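You operate a simulated robot arm through the tools that you are given. There is no shell and no other tool.

You are at the controls of a simulated robot arm. One attempt, no reset.

## Task
Take the nut off the blue-banded block and grease the stud's end.
Fine: crack the nut with the blue spanner; it goes in the blue case; leave the washer on and the case open; put spanner and brush back.

It is judged by the outcome, as a careful person would: the job done as asked, and still so three seconds after it is handed in. It fails if anything else is knocked over, pushed out of place, dropped, spilled or broken.

## Robot
A 7-joint arm with a two-finger parallel gripper, fixed in place. Base frame: the origin is at the foot of the arm, x ahead of it, y to its left, z up; the work surface is at about z = 800. Lengths are in mm, angles in degrees, forces in N, time in s.
Its first joint turns from -132.0 to 132.0 degrees. Payload 3.91 kg.
Tool frame: the origin (TCP) lies between the finger pads and is the grasp point; the fingertips stand 30 mm ahead of it; z points along the fingers, y is the line along which they close. Largest opening 110 mm; finger width 20, thickness 10; the body of the gripper, 48 by 112 mm, starts 55 mm behind the TCP.
Orientation is told as [roll, pitch, yaw] about the base's x, y, z axes, in that order, counted from this pose: with the fingers straight down and closing along the base's y, the tool's x points along the base's -x, its y along +y and its z along -z.

## Interface
- The arm moves only by the tool apply_moves. Its argument "commands" is a list of rows, each an object of numbers (a shift or turn left out is 0, a gripper value left out holds the last): "tx", "ty", "tz": the shift along the base's x, y, z in mm; "ax", "ay", "az": the turn, a rotation vector about the base's x, y, z in rad. In form: [{"tx": .., "ty": .., "tz": .., "ax": .., "ay": .., "az": ..}, ...]. A call has 1 to 20 rows; each row shifts and turns the commanded pose from where the row before left it. "hand" is the closure, from 0 (fully open) to 1 (shut), set as the call begins (left out, the last holds). Rows are played at 5 a second. More than 50 mm and 8.6 degrees between two rows, or a gripper value outside its range, and nothing of the call is played. Where a pose cannot be reached the arm comes as near as it can. A force on the tool above 40 N (or 10 N above the force at the start of the call, whichever is more), or a blocked arm, ends the call early, and 0.2 s more pass. The fingers move at their own pace (about 108 mm/s each) and stop on an object; they squeeze with about 27 N. The grip force told is the motor's: it shows also when the fingers shut on nothing. Time passes only in rows, and 0.2 s behind the last, so rows that do not move let the fingers close. The reply holds the time, the measured pose of the TCP, the force on the tool along the base axes, the opening and the grip force, in the units named above and with some noise, with the torque about the TCP (base axes, N m) and any sound that the robot's microphone picked up, and new pictures: "pictures" is both (left out), scene, wrist or none.
- Cameras (640 x 400 px; columns grow to the right, rows downward): "scene" is fixed at [212.7, 519.7, 1530.2]; the picture's right is [-0.82, -0.58, 0.00], its down [-0.30, 0.42, -0.86] and it looks along [0.50, -0.70, -0.51] (base axes); focal length 332 px, centre (320, 200). "wrist" rides on the gripper at [72, 17, -103] in the tool frame; the picture's right is [-0.23, 0.97, 0.00], its down [-0.76, -0.18, -0.62] and it looks along [-0.61, -0.14, 0.78] (tool axes); focal length 222 px, centre (320, 200). There is no depth. A picture from a camera that has moved, and an enlarged one, comes with that camera's place and axes in the base frame and with its lens. The place of the scene camera against the robot may be out by one fixed shift of up to 25 mm in any direction.
- inspect(camera, box): a new picture of the part [left, top, right, bottom] of that camera's present view, enlarged. It takes no simulated time.
- finish_job(): hands the job in; it is judged then, once.

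Nothing tells you positions but the pictures and the camera data. Unless the task says otherwise, let go and move clear before handing in.

The tools are called after "Request:" as name(argument=value, ...) on one line, values as JSON. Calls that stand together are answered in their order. apply_moves: Moves the arm, as the interface text tells. Its arguments: {"type":"object","properties":{"commands":{"type":"array","items":{"type":"object","properties":{"tx":{"type":"number"},"ty":{"type":"number"},"tz":{"type":"number"},"ax":{"type":"number"},"ay":{"type":"number"},"az":{"type":"number"}}}},"hand":{"type":"number"},"pictures":{"type":"string","enum":["both","scene","wrist","none"]}},"required":["commands"]} The other tools are called the same way: inspect (camera, box) takes an enlarged picture of a part of a camera's view; finish_job () hands the job in.

At the start:

```text
time_s: 0.0
ee_pos: [617.6, -76.4, 1183.9]
ee_rot: [0.0, 0.1, 0.0]
contact_force: [-0.4, -0.4, -0.1]
torque: [0.0, -0.03, 0.0]
grip_width: 110.0
finger_force: 0.1
```

scene: 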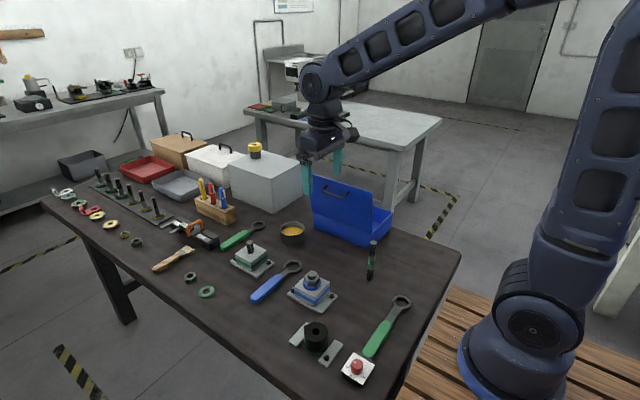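
wrist: 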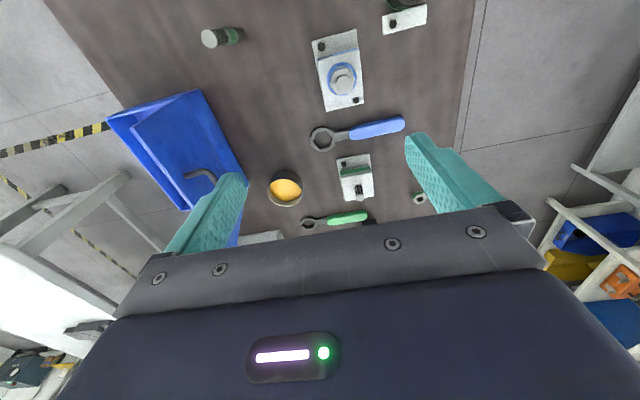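

I see a workbench with a blue-banded block holding a nut on a stud, a blue spanner, a blue case, a grease pot and other tools. I'll look closer at the parts first.

Request:
inspect(camera="scene", box=[220, 220, 420, 345])

Request:
inspect(camera="scene", box=[300, 160, 420, 235])

Request:
inspect(camera="scene", box=[40, 150, 240, 275])

Request:
inspect(camera="wrist", box=[260, 0, 460, 125])

Request:
inspect(camera="wrist", box=[260, 110, 460, 235])

```text
3.20 times, centred on (320, 282) of scene
camera zoom: at [212.7, 519.7, 1530.2], right [-0.82, -0.58, 0.0], down [-0.3, 0.42, -0.86], along [0.5, -0.7, -0.51], focal length 1062 px, centre (320, -64)
```

zoom: 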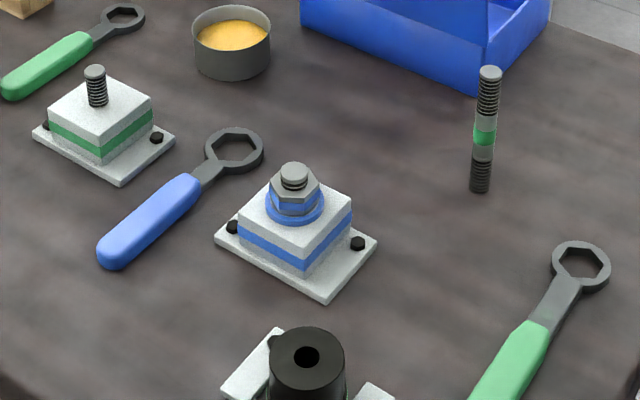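

```text
5.33 times, centred on (360, 198) of scene
camera zoom: at [212.7, 519.7, 1530.2], right [-0.82, -0.58, 0.0], down [-0.3, 0.42, -0.86], along [0.5, -0.7, -0.51], focal length 1770 px, centre (107, 213)
```

zoom: 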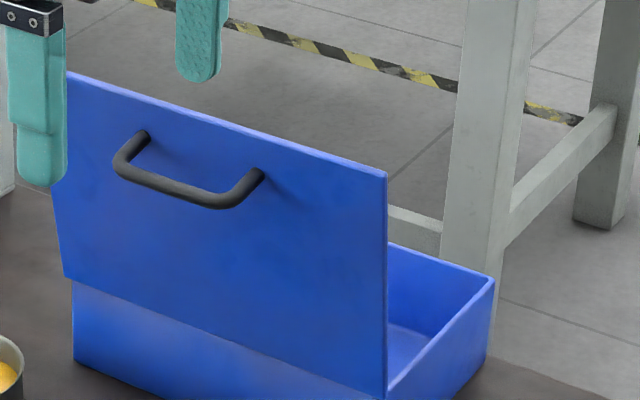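

```text
3.20 times, centred on (140, 212) of scene
camera zoom: at [212.7, 519.7, 1530.2], right [-0.82, -0.58, 0.0], down [-0.3, 0.42, -0.86], along [0.5, -0.7, -0.51], focal length 1062 px, centre (896, 160)
```

zoom: 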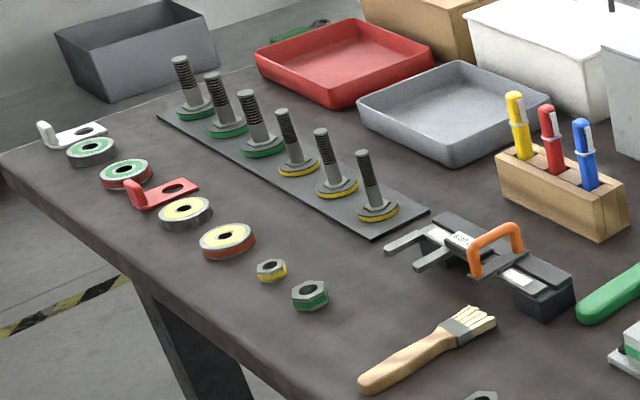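

```text
3.20 times, centred on (360, 62) of wrist
camera zoom: at [546.9, -58.3, 1288.3], right [0.23, 0.97, 0.0], down [0.76, -0.18, 0.62], along [0.61, -0.14, -0.78], focal length 711 px, centre (192, 640)
```

zoom: 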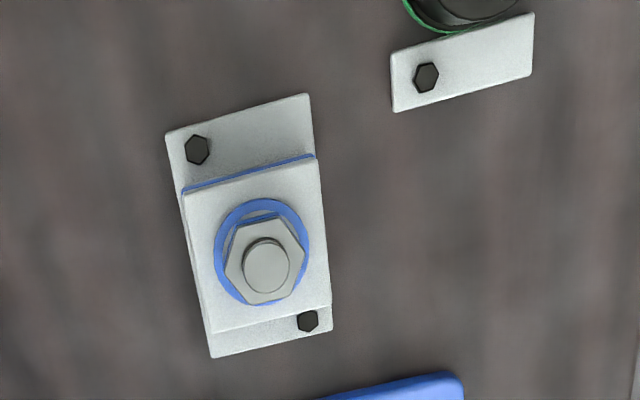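

```text
3.20 times, centred on (360, 172) of wrist
camera zoom: at [546.9, -58.3, 1288.3], right [0.23, 0.97, 0.0], down [0.76, -0.18, 0.62], along [0.61, -0.14, -0.78], focal length 711 px, centre (192, 288)
```

zoom: 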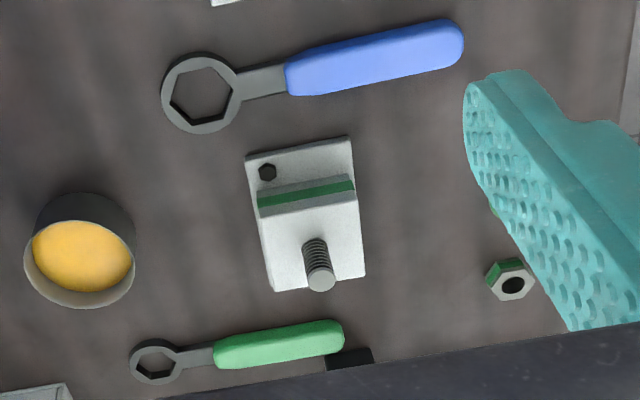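

The blue block with the nut seems to be near (635, -36), the blue spanner near (752, -98 to +80), the pot near (850, -220) and the brush far out near x≈1095. I'll move the camera for more views to pin these down.

Request:
apply_moves(commands=[{"tx": 45, "ty": 25}, {"tx": 45, "ty": 25}, {"tx": 45, "ty": 25}, {"tx": 45, "ty": 25}, {"tx": 45, "ty": 25}, {"tx": 25, "ty": 25}, {}], hand=0)

```text
refused: row 1 steps farther than a row can; nothing moved
```

The row was just over the limit, so I'll use smaller steps for the same survey move.

Request:
apply_moves(commands=[{"tx": 40, "ty": 24}, {"tx": 40, "ty": 24}, {"tx": 40, "ty": 24}, {"tx": 40, "ty": 24}, {"tx": 40, "ty": 24}, {"tx": 40, "ty": 24}, {}], hand=0)

```text
time_s: 1.6
ee_pos: [858.1, 67.9, 1184.0]
ee_rot: [0.0, 0.0, 0.0]
contact_force: [-0.4, -1.0, -0.3]
torque: [-0.01, 0.01, 0.01]
grip_width: 109.9
finger_force: 0.0
camera wrist: at [786.4, 85.8, 1288.4], right [0.23, 0.97, 0.0], down [0.76, -0.18, 0.62], along [0.61, -0.14, -0.78], focal length 222 px, centre (320, 200)
```

scene: 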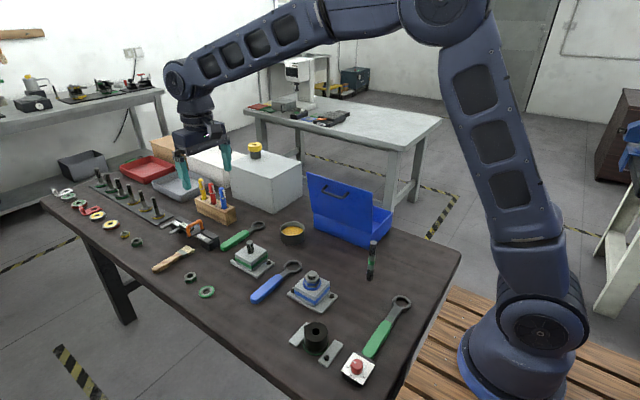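
wrist: 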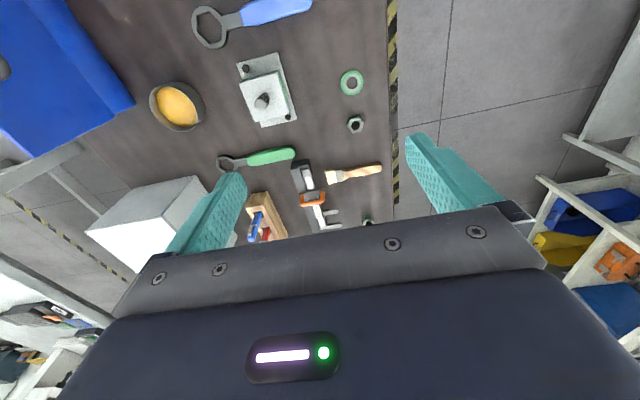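

The brush is confirmed at about (1093..1100, 42..170). I'll zoom in on the parts from this view.

Request:
inspect(camera="wrist", box=[300, 140, 400, 202])

Request:
inspect(camera="wrist", box=[140, 0, 320, 112])

Request:
inspect(camera="wrist", box=[200, 120, 400, 245])

Request:
inspect(camera="scene", box=[130, 220, 230, 282])

```text
6.40 times, centred on (350, 171) of wrist
camera zoom: at [786.4, 85.8, 1288.4], right [0.23, 0.97, 0.0], down [0.76, -0.18, 0.62], along [0.61, -0.14, -0.78], focal length 1422 px, centre (128, 386)
```

zoom: 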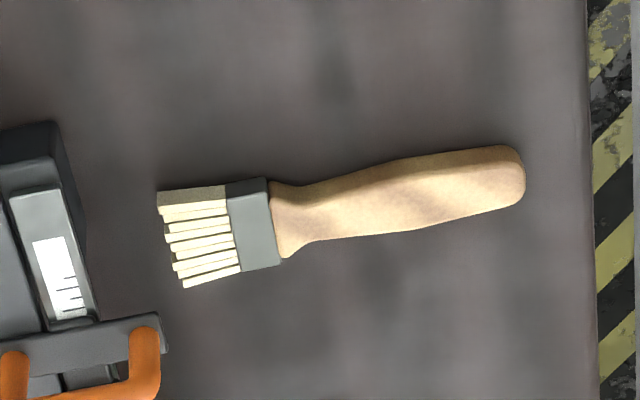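

```text
3.56 times, centred on (230, 56) of wrist
camera zoom: at [786.4, 85.8, 1288.4], right [0.23, 0.97, 0.0], down [0.76, -0.18, 0.62], along [0.61, -0.14, -0.78], focal length 790 px, centre (640, 712)
```

zoom: 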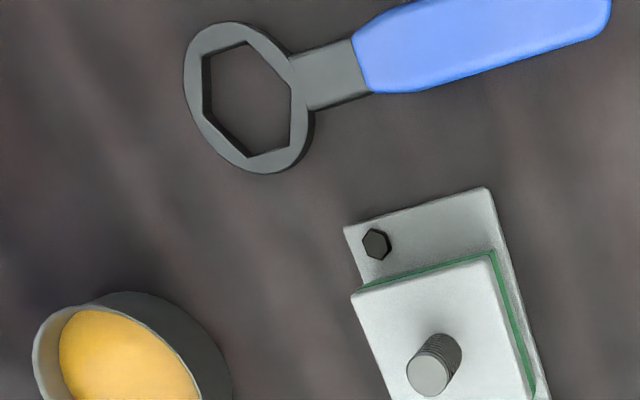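

```text
3.20 times, centred on (300, 182) of wrist
camera zoom: at [786.4, 85.8, 1288.4], right [0.23, 0.97, 0.0], down [0.76, -0.18, 0.62], along [0.61, -0.14, -0.78], focal length 711 px, centre (384, 256)
```

zoom: 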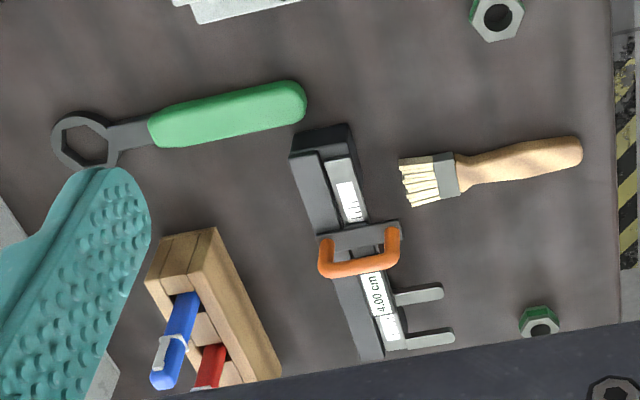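

```text
6.40 times, centred on (180, 251) of scene
camera zoom: at [212.7, 519.7, 1530.2], right [-0.82, -0.58, 0.0], down [-0.3, 0.42, -0.86], along [0.5, -0.7, -0.51], focal length 2124 px, centre (1216, -126)
```

zoom: 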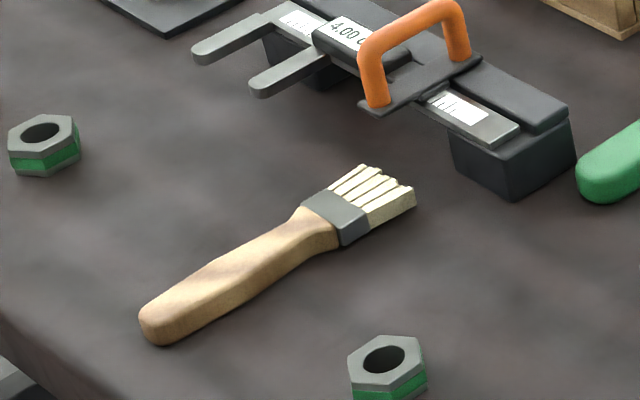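

Next I'll bring the camera over the blue block and spanner for a close, near-vertical look.

Request:
apply_moves(commands=[{"tx": -25.2, "ty": -20.3, "tz": -22.3}, {"tx": -25.2, "ty": -20.3, "tz": -22.3}, {"tx": -25.2, "ty": -20.3, "tz": -22.3}, {"tx": -25.2, "ty": -20.3, "tz": -22.3}, {"tx": -25.2, "ty": -20.3, "tz": -22.3}, {"tx": -25.2, "ty": -20.3, "tz": -22.3}, {}, {}])

```text
time_s: 3.4
ee_pos: [707.0, -53.4, 1049.4]
ee_rot: [0.1, 0.0, 0.0]
contact_force: [1.1, -0.5, 0.5]
torque: [0.01, 0.02, 0.0]
grip_width: 110.1
finger_force: 0.2
camera wrist: at [634.8, -36.7, 1154.2], right [0.23, 0.97, 0.0], down [0.76, -0.18, 0.62], along [0.61, -0.14, -0.78], focal length 222 px, centre (320, 200)
```

scene: 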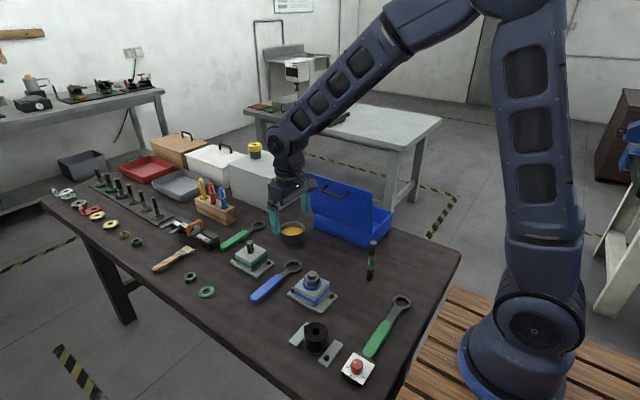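
wrist: 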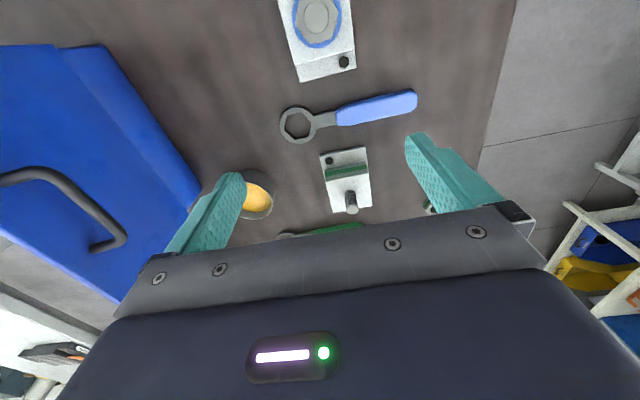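

Request:
inspect(camera="wrist", box=[270, 0, 370, 62])

Request:
inspect(camera="wrist", box=[270, 70, 430, 170])

Request:
inspect(camera="wrist", box=[270, 95, 350, 145])

```text
6.40 times, centred on (320, 31) of wrist
camera zoom: at [634.8, -36.7, 1154.2], right [0.23, 0.97, 0.0], down [0.76, -0.18, 0.62], along [0.61, -0.14, -0.78], focal length 1422 px, centre (320, 1282)
```

zoom: 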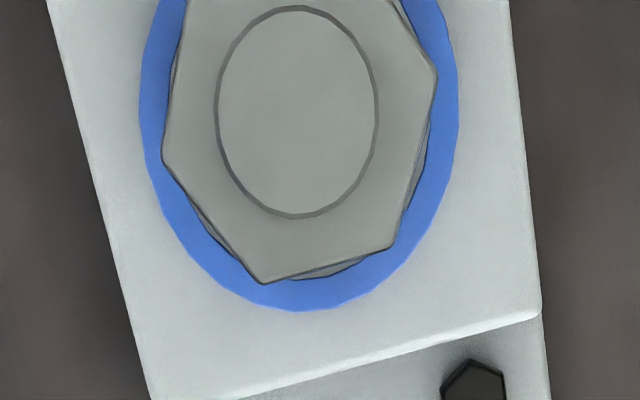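

```text
4.00 times, centred on (350, 120) of wrist
camera zoom: at [634.8, -36.7, 1154.2], right [0.23, 0.97, 0.0], down [0.76, -0.18, 0.62], along [0.61, -0.14, -0.78], focal length 888 px, centre (200, 520)
```

zoom: 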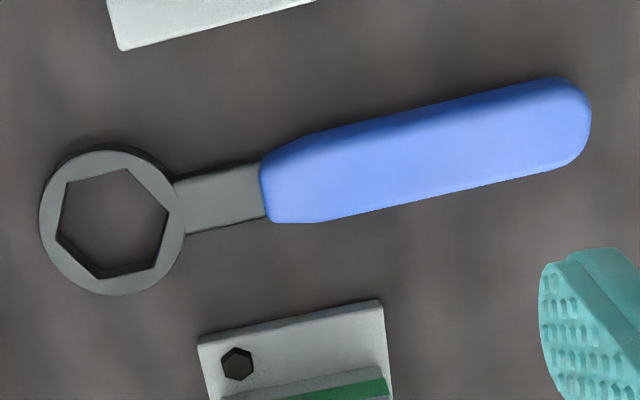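

```text
8.00 times, centred on (310, 120) of wrist
camera zoom: at [634.8, -36.7, 1154.2], right [0.23, 0.97, 0.0], down [0.76, -0.18, 0.62], along [0.61, -0.14, -0.78], focal length 1777 px, centre (400, 840)
```

zoom: 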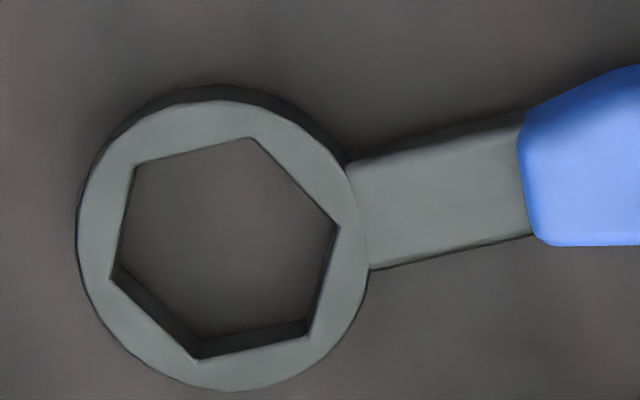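

The nut's hex and the spanner's ring line up well already: both have a corner along +y, and the handle lies along +y. Next I'll put the camera directly over the spanner ring to get its position accurately.

Request:
apply_moves(commands=[{"tx": 38, "ty": -20.7}, {"tx": 38, "ty": -20.7}, {"tx": 38, "ty": -20.6}, {}, {}], pictures="wrist")

Request:
inspect(camera="wrist", box=[280, 0, 360, 50])

Request:
inspect(camera="wrist", box=[280, 0, 460, 112])

Request:
inspect(camera="wrist", box=[0, 0, 240, 150])

```text
time_s: 4.6
ee_pos: [822.0, -115.5, 1049.5]
ee_rot: [-0.1, 0.1, 0.0]
contact_force: [-0.7, -0.4, 0.6]
torque: [-0.02, 0.02, -0.02]
grip_width: 110.0
finger_force: 0.0
camera wrist: at [749.3, -98.1, 1154.3], right [0.23, 0.97, 0.0], down [0.76, -0.18, 0.62], along [0.61, -0.14, -0.78], focal length 222 px, centre (320, 200)
```

wrist: 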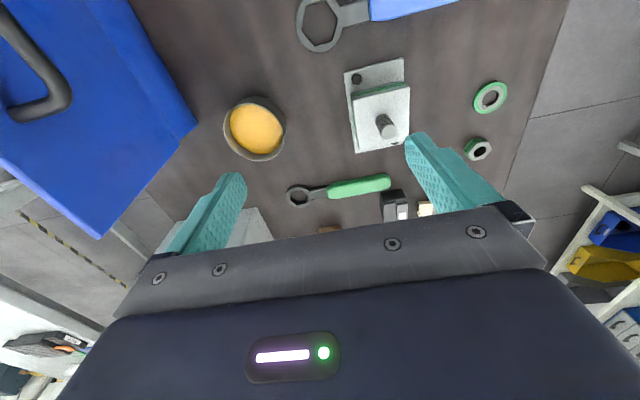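

```text
8.00 times, centred on (320, 25) of wrist
camera zoom: at [749.3, -98.1, 1154.3], right [0.23, 0.97, 0.0], down [0.76, -0.18, 0.62], along [0.61, -0.14, -0.78], focal length 1777 px, centre (320, 1600)
```

zoom: 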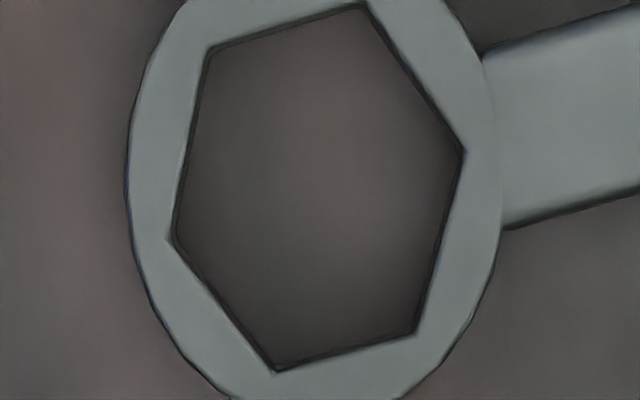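

```text
3.56 times, centred on (370, 56) of wrist
camera zoom: at [749.3, -98.1, 1154.3], right [0.23, 0.97, 0.0], down [0.76, -0.18, 0.62], along [0.61, -0.14, -0.78], focal length 790 px, centre (142, 712)
```

zoom: 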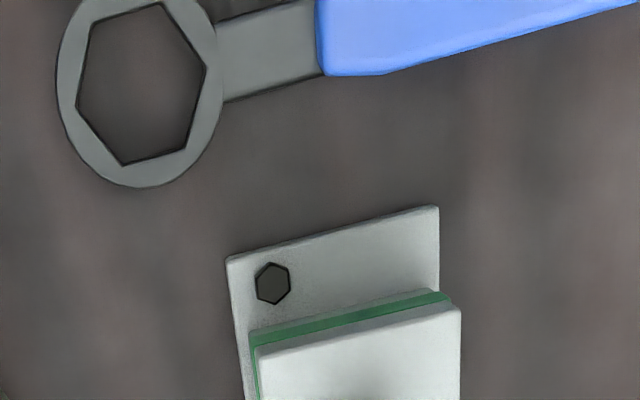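

```text
2.67 times, centred on (120, 75) of wrist
camera zoom: at [749.3, -98.1, 1154.3], right [0.23, 0.97, 0.0], down [0.76, -0.18, 0.62], along [0.61, -0.14, -0.78], focal length 592 px, centre (853, 533)
```

zoom: 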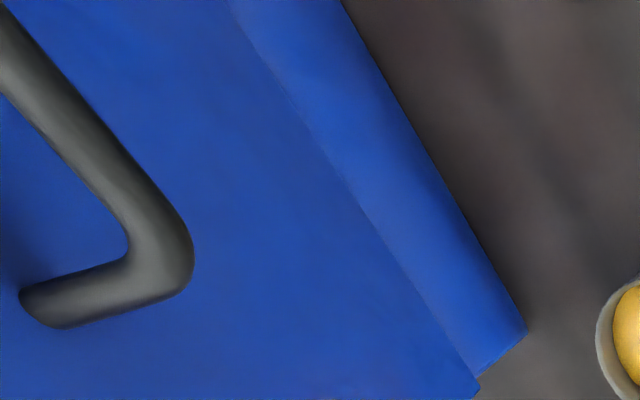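

The ring centre is about (750, -98.7) and the nut axis about (629.5, -39). I'll now use the scene camera at high zoom to pin down heights and calibrate its shift.

Request:
inspect(camera="scene", box=[270, 250, 350, 300])

Request:
inspect(camera="scene", box=[240, 245, 320, 305])

Request:
inspect(camera="scene", box=[285, 310, 345, 360])

```text
8.00 times, centred on (310, 275) of scene
camera zoom: at [212.7, 519.7, 1530.2], right [-0.82, -0.58, 0.0], down [-0.3, 0.42, -0.86], along [0.5, -0.7, -0.51], focal length 2655 px, centre (400, -400)
```

zoom: 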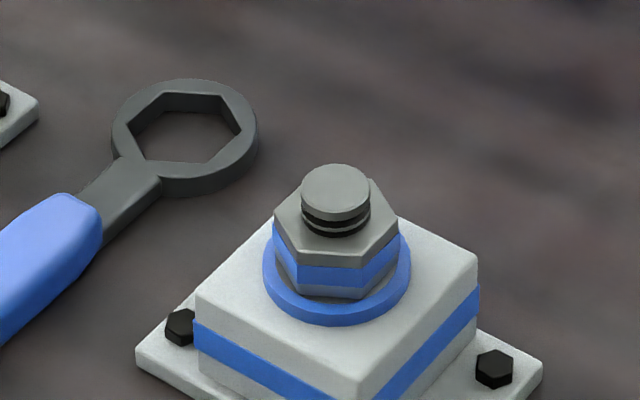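

```text
6.67 times, centred on (280, 275) of scene
camera zoom: at [212.7, 519.7, 1530.2], right [-0.82, -0.58, 0.0], down [-0.3, 0.42, -0.86], along [0.5, -0.7, -0.51], focal length 2213 px, centre (587, -300)
```

zoom: 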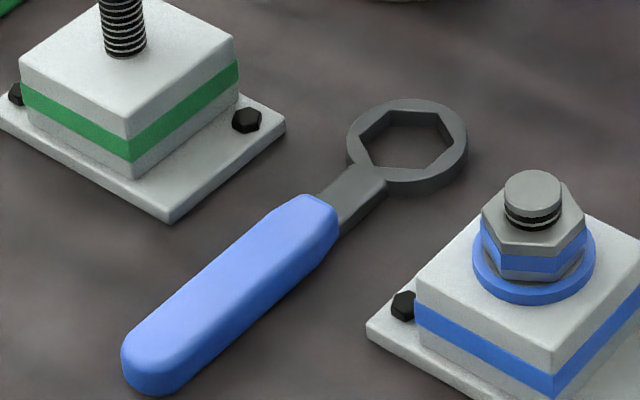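

```text
8.00 times, centred on (315, 335) of scene
camera zoom: at [212.7, 519.7, 1530.2], right [-0.82, -0.58, 0.0], down [-0.3, 0.42, -0.86], along [0.5, -0.7, -0.51], focal length 2655 px, centre (360, -880)
```

zoom: 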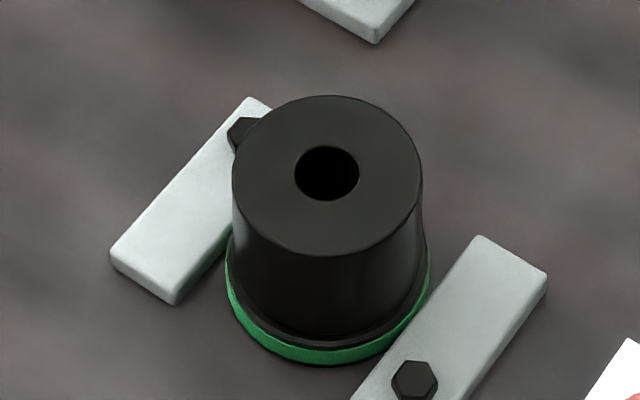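

Stud tip is about z=890, nut top about 879, washer about 862. Now I'll turn the tool to yaw -90° and move above the spanner handle around (750, 15).

Request:
apply_moves(commands=[{"tx": -6.55, "ty": 11.86, "tz": -4.5, "az": -0.1428}, {"tx": -6.55, "ty": 11.86, "tz": -4.5, "az": -0.1428}, {"tx": -6.55, "ty": 11.86, "tz": -4.5, "az": -0.1428}, {"tx": -6.55, "ty": 11.86, "tz": -4.5, "az": -0.1428}, {"tx": -6.55, "ty": 11.86, "tz": -4.5, "az": -0.1428}, {"tx": -6.55, "ty": 11.86, "tz": -4.5, "az": -0.1428}, {"tx": -6.55, "ty": 11.86, "tz": -4.5, "az": -0.1428}, {"tx": -6.55, "ty": 11.86, "tz": -4.5, "az": -0.1428}, {"tx": -6.55, "ty": 11.86, "tz": -4.5, "az": -0.1428}, {"tx": -6.55, "ty": 11.86, "tz": -4.5, "az": -0.1428}, {"tx": -6.55, "ty": 11.86, "tz": -4.5, "az": -0.1428}, {}, {}])

```text
time_s: 7.4
ee_pos: [750.6, 14.9, 1001.0]
ee_rot: [0.0, 0.1, -90.0]
contact_force: [-0.7, -0.5, -0.4]
torque: [-0.01, 0.0, 0.02]
grip_width: 110.0
finger_force: 0.0
camera wrist: at [767.8, 88.3, 1104.5], right [0.97, -0.23, 0.0], down [-0.18, -0.76, 0.62], along [-0.14, -0.61, -0.78], focal length 222 px, centre (320, 200)
```

scene: 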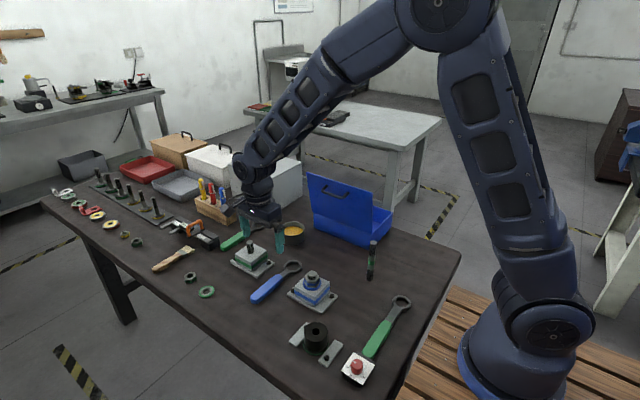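
wrist: 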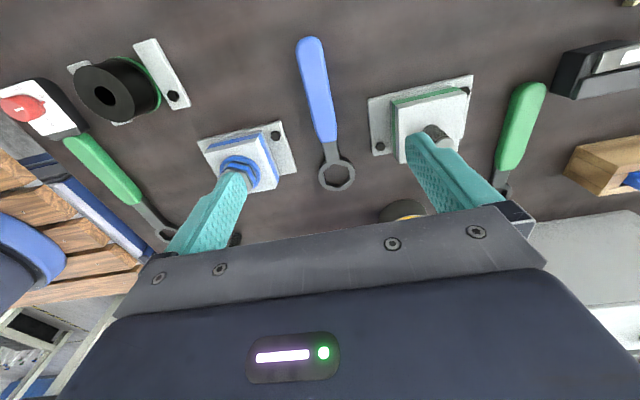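

Reached yaw -90 without trouble. I'll check the spanner handle from here before descending.

Request:
inspect(camera="wrist", box=[270, 20, 390, 202])

Request:
inspect(camera="wrist", box=[190, 110, 310, 210])

```text
2.20 times, centred on (330, 111) of wrist
camera zoom: at [767.8, 88.3, 1104.5], right [0.97, -0.23, 0.0], down [-0.18, -0.76, 0.62], along [-0.14, -0.61, -0.78], focal length 488 px, centre (298, 396)
```

zoom: 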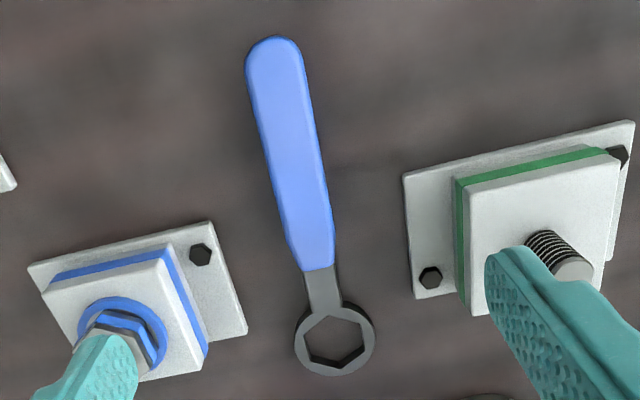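

```text
4.00 times, centred on (250, 160) of wrist
camera zoom: at [767.8, 88.3, 1104.5], right [0.97, -0.23, 0.0], down [-0.18, -0.76, 0.62], along [-0.14, -0.61, -0.78], focal length 888 px, centre (600, 360)
```

zoom: 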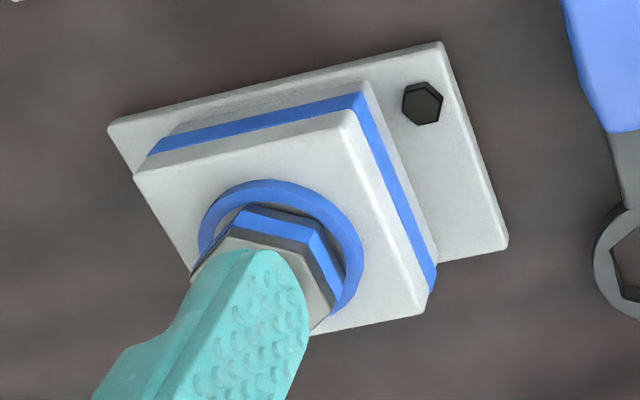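

The handle axis is at x≈750. I'll descend with the fingers part closed (about 60 mm) to just above the handle.

Request:
apply_moves(commands=[{"tz": -35}, {"tz": -35}, {"tz": -35}, {"tz": -30}, {"tz": -15}, {}, {}], hand=0.45)

Request:
inspect(camera="scene", box=[220, 225, 320, 300])

```text
time_s: 9.0
ee_pos: [750.1, 16.1, 851.3]
ee_rot: [-0.1, 0.0, -90.1]
contact_force: [0.5, 0.1, 0.7]
torque: [0.0, -0.01, 0.02]
grip_width: 60.6
finger_force: 0.1
camera wrist: at [767.9, 88.9, 955.7], right [0.97, -0.23, 0.0], down [-0.18, -0.76, 0.62], along [-0.14, -0.61, -0.78], focal length 222 px, centre (320, 200)
```

scene: 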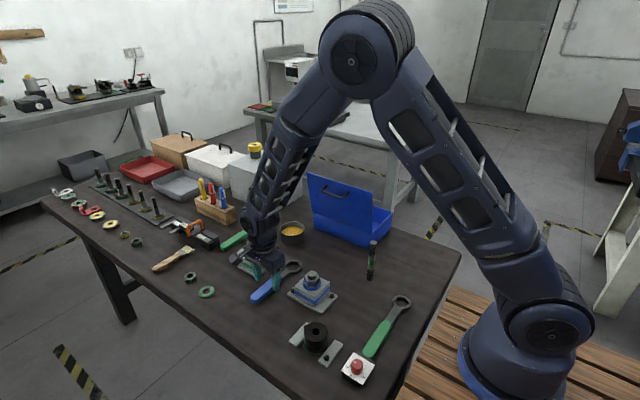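
wrist: 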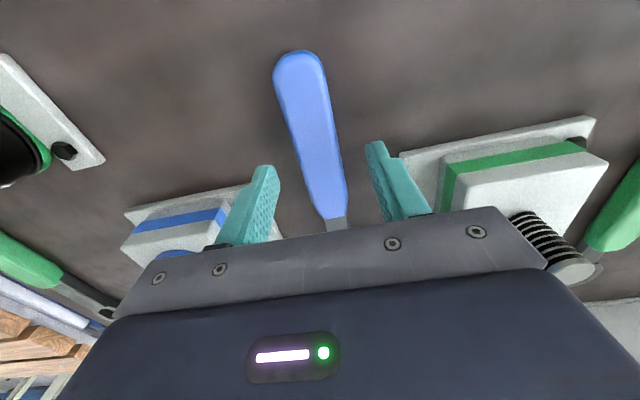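

```text
5.33 times, centred on (270, 262) of scene
camera zoom: at [212.7, 519.7, 1530.2], right [-0.82, -0.58, 0.0], down [-0.3, 0.42, -0.86], along [0.5, -0.7, -0.51], focal length 1770 px, centre (587, -133)
```

zoom: 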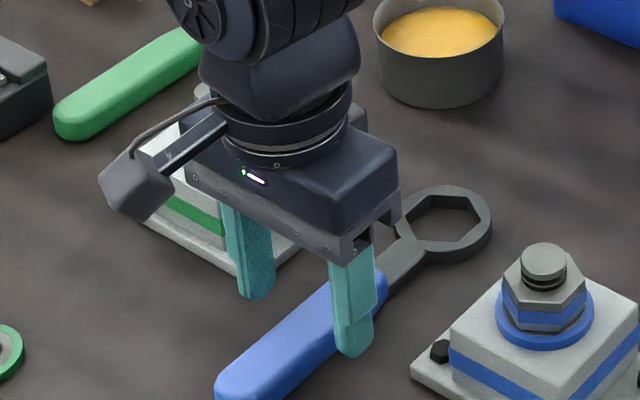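

The fingers straddle the handle cleanly. I'll go down to fingertips just above the table and close.

Request:
apply_moves(commands=[{"tz": -8}, {"tz": -8}, {}], pictures="none")

Request:
apply_moves(commands=[{}, {}, {}, {}], hand=1)

```text
time_s: 9.8
ee_pos: [750.0, 14.5, 835.0]
ee_rot: [0.0, -0.1, -90.0]
contact_force: [0.4, 0.0, -0.5]
torque: [-0.01, -0.01, 0.01]
grip_width: 60.5
finger_force: 0.1
```

```text
time_s: 10.8
ee_pos: [751.3, 13.8, 835.1]
ee_rot: [0.0, 0.1, -90.0]
contact_force: [-0.4, -0.8, -0.5]
torque: [-0.02, 0.03, -0.05]
grip_width: 29.5
finger_force: 27.0
camera wrist: at [767.7, 88.2, 939.2], right [0.97, -0.23, 0.0], down [-0.18, -0.76, 0.62], along [-0.14, -0.61, -0.78], focal length 222 px, centre (320, 200)
```

scene: 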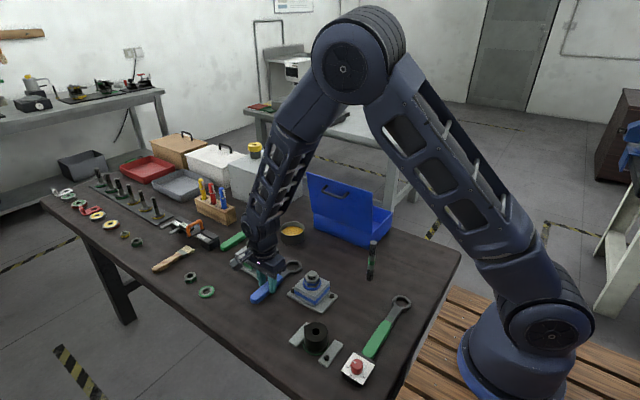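
wrist: 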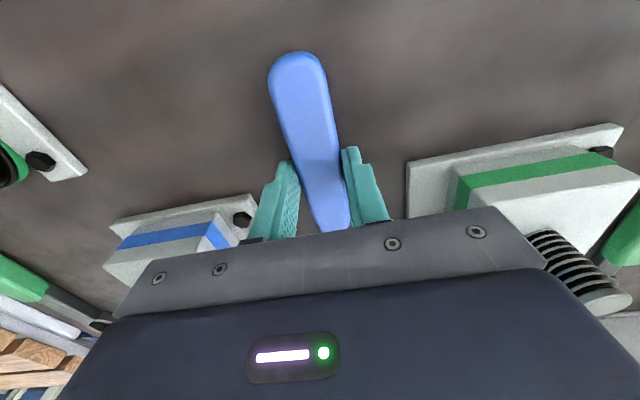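

Handle gripped (29.5 mm). I'll lift straight up about 100 mm, watching for tilt.

Request:
apply_moves(commands=[{"tz": 5}, {"tz": 10}, {"tz": 20}, {"tz": 25}, {"tz": 25}, {"tz": 20}, {}, {}])

Request:
inspect(camera="scene", box=[230, 215, 350, 305])

```text
time_s: 12.6
ee_pos: [750.1, 14.0, 939.7]
ee_rot: [0.0, 0.0, -90.0]
contact_force: [-0.2, -0.4, -2.5]
torque: [0.05, -0.02, 0.02]
grip_width: 29.7
finger_force: 26.7
camera wrist: at [768.2, 88.3, 1043.9], right [0.97, -0.23, 0.0], down [-0.18, -0.76, 0.62], along [-0.14, -0.61, -0.78], focal length 222 px, centre (320, 200)
```

scene: 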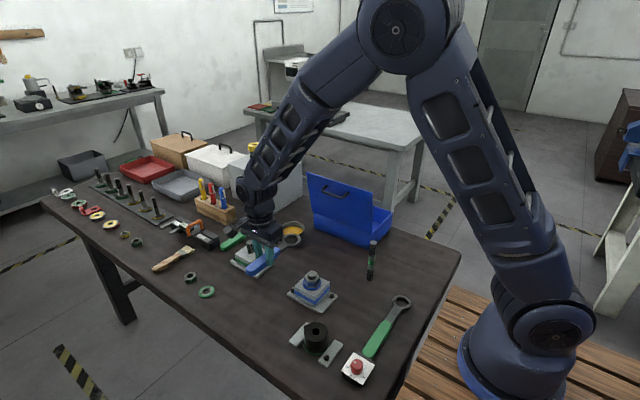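
wrist: 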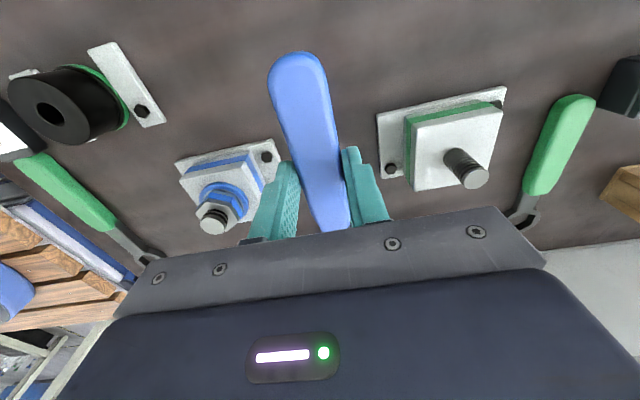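

```text
4.44 times, centred on (290, 260) of scene
camera zoom: at [212.7, 519.7, 1530.2], right [-0.82, -0.58, 0.0], down [-0.3, 0.42, -0.86], along [0.5, -0.7, -0.51], focal length 1475 px, centre (453, -67)
```

zoom: 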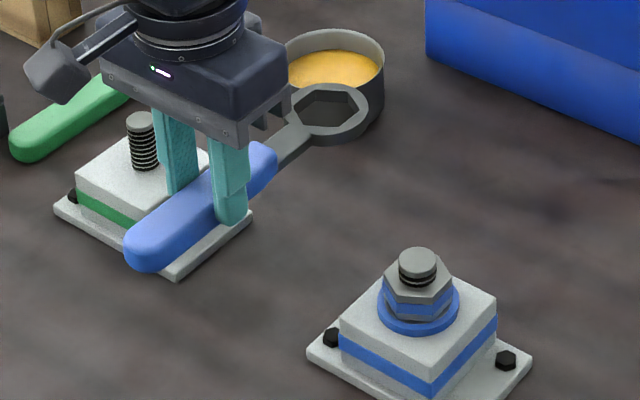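

The spanner is level in the grip. I'll translate it (-120.6, +59.7) to put the ring over the stud.

Request:
apply_moves(commands=[{"tx": -30.2, "ty": 14.9}, {"tx": -30.2, "ty": 14.9}, {"tx": -30.2, "ty": 14.9}, {"tx": -30, "ty": 15}, {}, {}, {}])

Request:
inspect(camera="scene", box=[270, 230, 350, 290])

Request:
inspect(camera="wrist", box=[240, 20, 400, 240])

```text
time_s: 14.2
ee_pos: [629.8, 75.6, 940.0]
ee_rot: [0.0, -0.1, -90.0]
contact_force: [0.3, 0.1, -2.8]
torque: [0.05, 0.0, -0.01]
grip_width: 29.4
finger_force: 26.9
camera wrist: at [647.0, 148.5, 1043.9], right [0.97, -0.23, 0.0], down [-0.18, -0.76, 0.62], along [-0.14, -0.61, -0.78], focal length 222 px, centre (320, 200)
```

scene: 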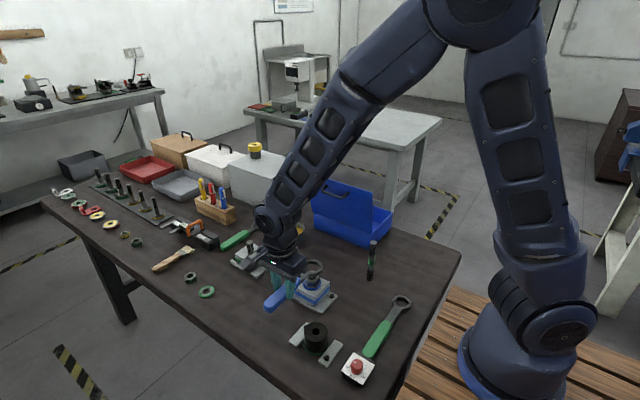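
wrist: 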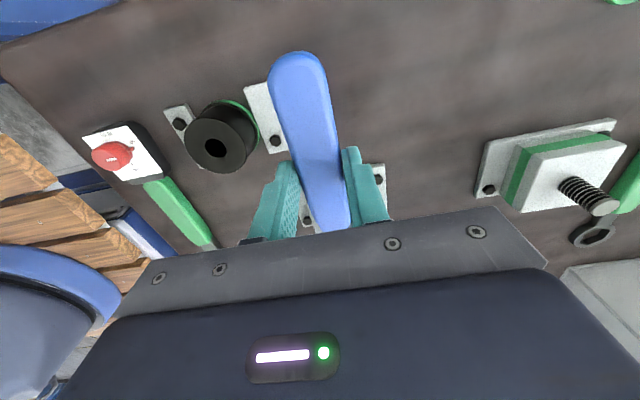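

```text
6.67 times, centred on (310, 260) of scene
camera zoom: at [212.7, 519.7, 1530.2], right [-0.82, -0.58, 0.0], down [-0.3, 0.42, -0.86], along [0.5, -0.7, -0.51], focal length 2213 px, centre (387, -200)
```

zoom: 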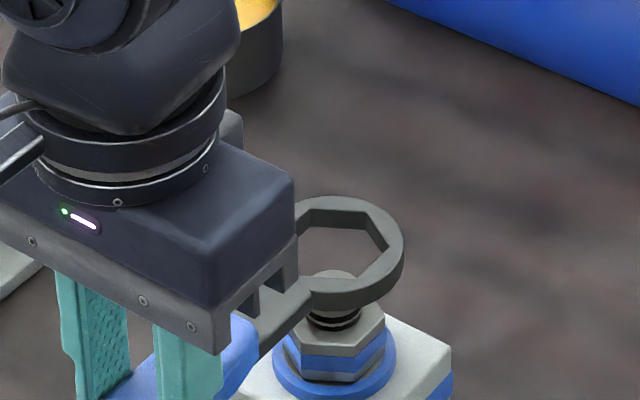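

```text
1.82 times, centred on (320, 130) of wrist
camera zoom: at [647.0, 148.5, 1043.9], right [0.97, -0.23, 0.0], down [-0.18, -0.76, 0.62], along [-0.14, -0.61, -0.78], focal length 404 px, centre (320, 327)
```

zoom: 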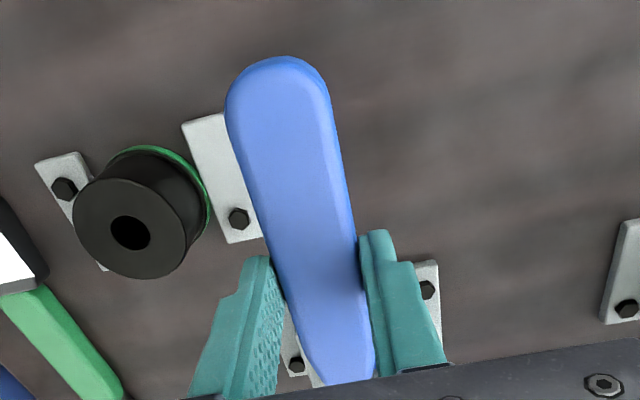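

The ring looks to be over the nut. I'll zoom tighter to check the centring before lowering.

Request:
inspect(camera="scene", box=[296, 252, 336, 292])

```text
10.00 times, centred on (316, 272) of scene
camera zoom: at [212.7, 519.7, 1530.2], right [-0.82, -0.58, 0.0], down [-0.3, 0.42, -0.86], along [0.5, -0.7, -0.51], focal length 3319 px, centre (360, -520)
```

zoom: 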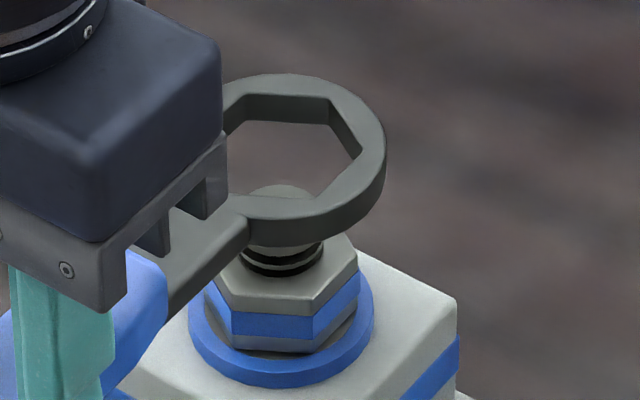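

The ring appears centred within about 1 mm. I'll lower it 20 mm around the stud and look again.

Request:
apply_moves(commands=[{"tz": -7}, {"tz": -7}, {"tz": -6}, {}, {}], pictures="none")

Request:
inspect(camera="scene", box=[296, 252, 336, 292])

```text
time_s: 15.4
ee_pos: [629.7, 73.7, 919.7]
ee_rot: [0.0, 0.0, -90.0]
contact_force: [-0.7, 0.0, -2.7]
torque: [0.07, -0.04, 0.03]
grip_width: 29.8
finger_force: 27.5
```

```text
10.00 times, centred on (316, 272) of scene
camera zoom: at [212.7, 519.7, 1530.2], right [-0.82, -0.58, 0.0], down [-0.3, 0.42, -0.86], along [0.5, -0.7, -0.51], focal length 3319 px, centre (360, -520)
```

zoom: 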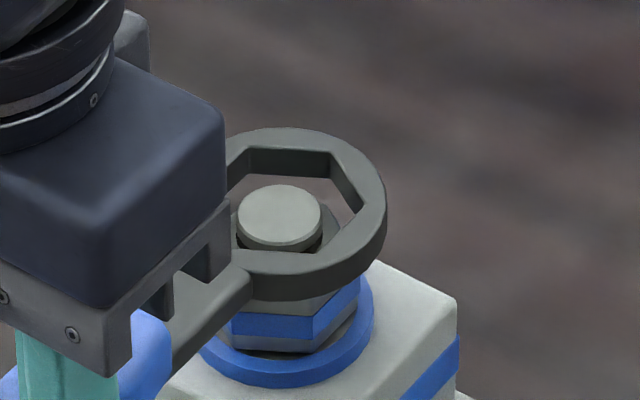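

Still coaxial within about 1 mm. I'll nudge slightly and lower another 7 mm to sit just above the nut.

Request:
apply_moves(commands=[{"tx": 0.6, "ty": 0.4, "tz": -3.5}, {"tz": -3.5}, {}, {}], pictures="none")

Request:
inspect(camera="scene", box=[300, 262, 330, 288])

```text
time_s: 16.4
ee_pos: [630.8, 76.2, 912.6]
ee_rot: [0.0, -0.1, -90.1]
contact_force: [0.0, -0.3, -2.2]
torque: [0.03, -0.01, 0.02]
grip_width: 29.9
finger_force: 26.9
```

```text
15.38 times, centred on (315, 275) of scene
camera zoom: at [212.7, 519.7, 1530.2], right [-0.82, -0.58, 0.0], down [-0.3, 0.42, -0.86], along [0.5, -0.7, -0.51], focal length 5106 px, centre (397, -954)
```

zoom: 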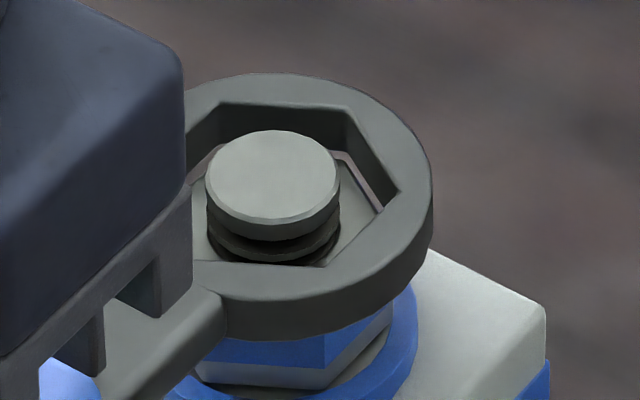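

The nut face sits neatly inside the ring. I'll lower slowly onto the nut, watching the contact force.

Request:
apply_moves(commands=[{"tz": -2}, {"tz": -2}, {"tz": -2}, {}], pictures="none")

Request:
inspect(camera="scene", box=[300, 262, 330, 288])

```text
time_s: 17.4
ee_pos: [631.8, 75.7, 906.8]
ee_rot: [0.0, 0.0, -90.0]
contact_force: [-0.4, 0.2, -3.6]
torque: [0.09, 0.01, -0.01]
grip_width: 29.7
finger_force: 26.4
```

```text
15.38 times, centred on (315, 275) of scene
camera zoom: at [212.7, 519.7, 1530.2], right [-0.82, -0.58, 0.0], down [-0.3, 0.42, -0.86], along [0.5, -0.7, -0.51], focal length 5106 px, centre (397, -954)
```

zoom: 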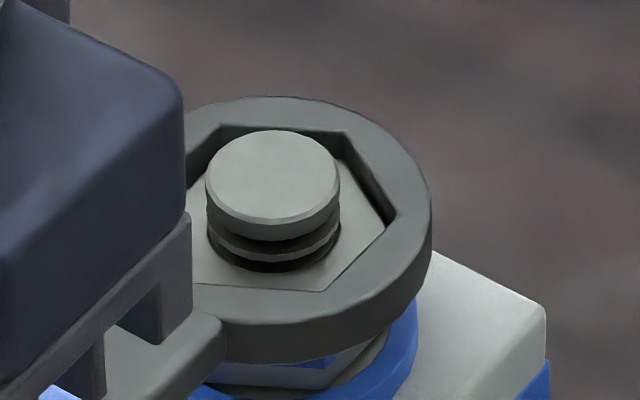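

No resistance, and the ring is starting down over the nut. I'll continue down a few more millimetres.

Request:
apply_moves(commands=[{"tz": -2}, {"tz": -2}, {"tz": -2}, {}], pictures="none")

Request:
inspect(camera="scene", box=[300, 262, 330, 288])

```text
time_s: 18.4
ee_pos: [630.7, 75.1, 901.7]
ee_rot: [-0.1, 0.1, -90.0]
contact_force: [0.3, -0.3, -3.5]
torque: [0.05, -0.01, 0.02]
grip_width: 29.5
finger_force: 27.1
```

```text
15.38 times, centred on (315, 275) of scene
camera zoom: at [212.7, 519.7, 1530.2], right [-0.82, -0.58, 0.0], down [-0.3, 0.42, -0.86], along [0.5, -0.7, -0.51], focal length 5106 px, centre (397, -954)
```

zoom: 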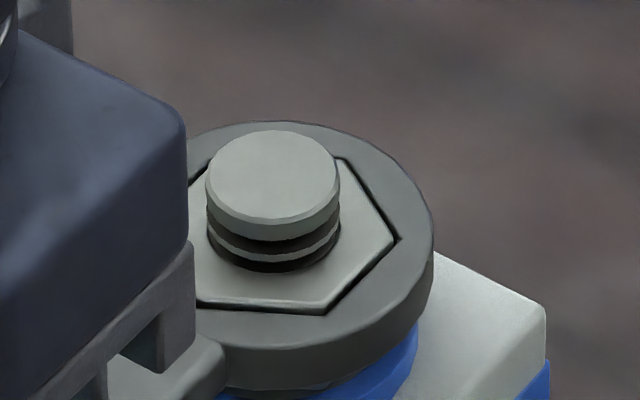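

The ring is fully seated on the nut with a small even gap. Now I'll turn counter-clockwise about the stud axis in small arc steps, watching force and torque.

Request:
apply_moves(commands=[{"tx": -5.966, "ty": -0.156, "az": 0.05236}, {"tx": -5.95, "ty": -0.468, "az": 0.05236}, {"tx": -5.917, "ty": -0.779, "az": 0.05236}, {}], pictures="none")

Request:
inspect(camera="scene", box=[300, 262, 330, 288])

```text
time_s: 19.4
ee_pos: [611.6, 72.5, 900.9]
ee_rot: [0.0, 0.0, -80.8]
contact_force: [1.6, -3.7, -3.3]
torque: [0.0, -0.03, 0.06]
grip_width: 29.6
finger_force: 27.2
```

```text
15.38 times, centred on (315, 275) of scene
camera zoom: at [212.7, 519.7, 1530.2], right [-0.82, -0.58, 0.0], down [-0.3, 0.42, -0.86], along [0.5, -0.7, -0.51], focal length 5106 px, centre (397, -954)
```

zoom: 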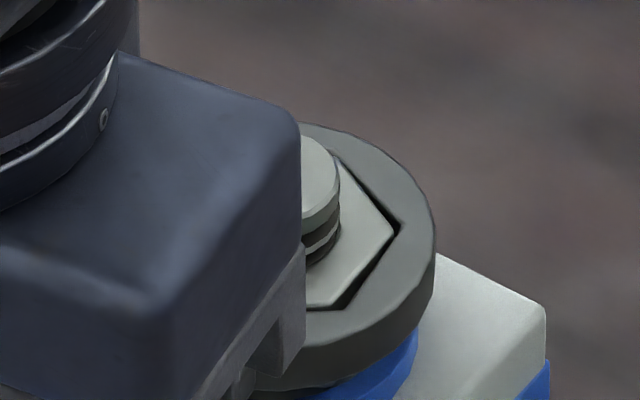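

The ring has taken up its play against the nut. I'll keep turning.

Request:
apply_moves(commands=[{"tx": -5.869, "ty": -1.088, "az": 0.05236}, {"tx": -5.803, "ty": -1.393, "az": 0.05236}, {}], pictures="none")

Request:
inspect(camera="scene", box=[300, 262, 330, 288])

```text
time_s: 20.2
ee_pos: [600.6, 70.4, 900.4]
ee_rot: [0.1, -0.1, -74.8]
contact_force: [2.5, -2.3, 2.4]
torque: [-0.44, -0.2, 0.09]
grip_width: 29.6
finger_force: 27.2
```

```text
15.38 times, centred on (315, 275) of scene
camera zoom: at [212.7, 519.7, 1530.2], right [-0.82, -0.58, 0.0], down [-0.3, 0.42, -0.86], along [0.5, -0.7, -0.51], focal length 5106 px, centre (397, -954)
```

zoom: 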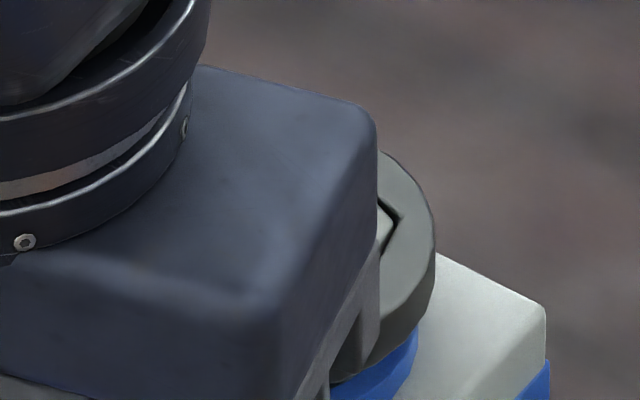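

The nut corner appears to be moving with the ring. I'll continue the arc.

Request:
apply_moves(commands=[{"tx": -5.723, "ty": -1.694, "az": 0.05236}, {"tx": -5.627, "ty": -1.991, "az": 0.05236}, {}])

Request:
inspect(camera="scene", box=[290, 252, 340, 292])

```text
time_s: 21.0
ee_pos: [588.6, 67.4, 900.6]
ee_rot: [-0.1, 0.0, -69.0]
contact_force: [0.6, -0.7, -5.5]
torque: [0.27, 0.1, -0.02]
grip_width: 29.7
finger_force: 27.2
camera wrist: at [579.2, 142.0, 1005.0], right [0.99, 0.14, 0.0], down [0.11, -0.77, 0.62], along [0.09, -0.62, -0.78], focal length 222 px, centre (320, 200)
```

scene: 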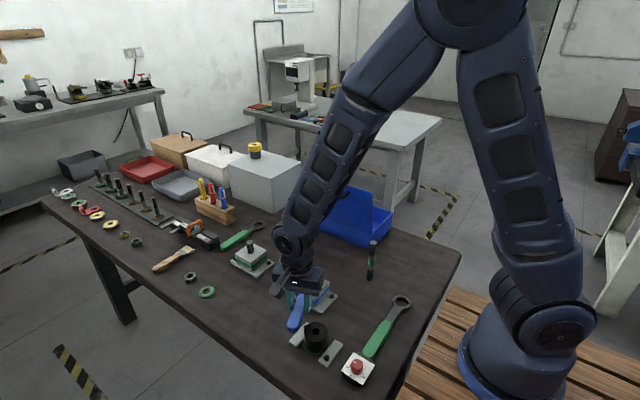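
wrist: 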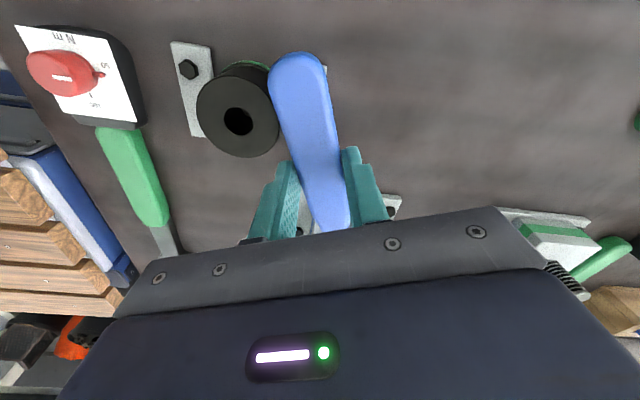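

```text
10.00 times, centred on (315, 272) of scene
camera zoom: at [212.7, 519.7, 1530.2], right [-0.82, -0.58, 0.0], down [-0.3, 0.42, -0.86], along [0.5, -0.7, -0.51], focal length 3319 px, centre (370, -520)
```

zoom: 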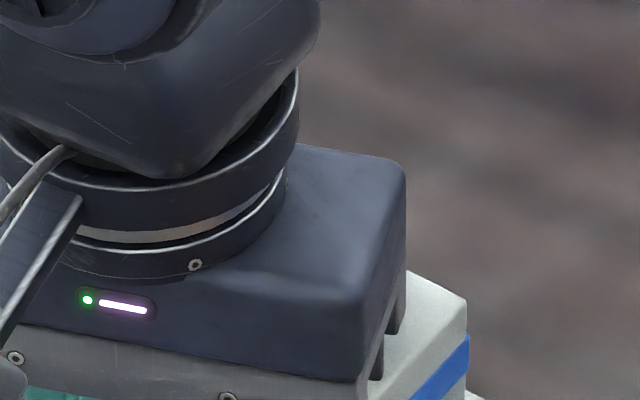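

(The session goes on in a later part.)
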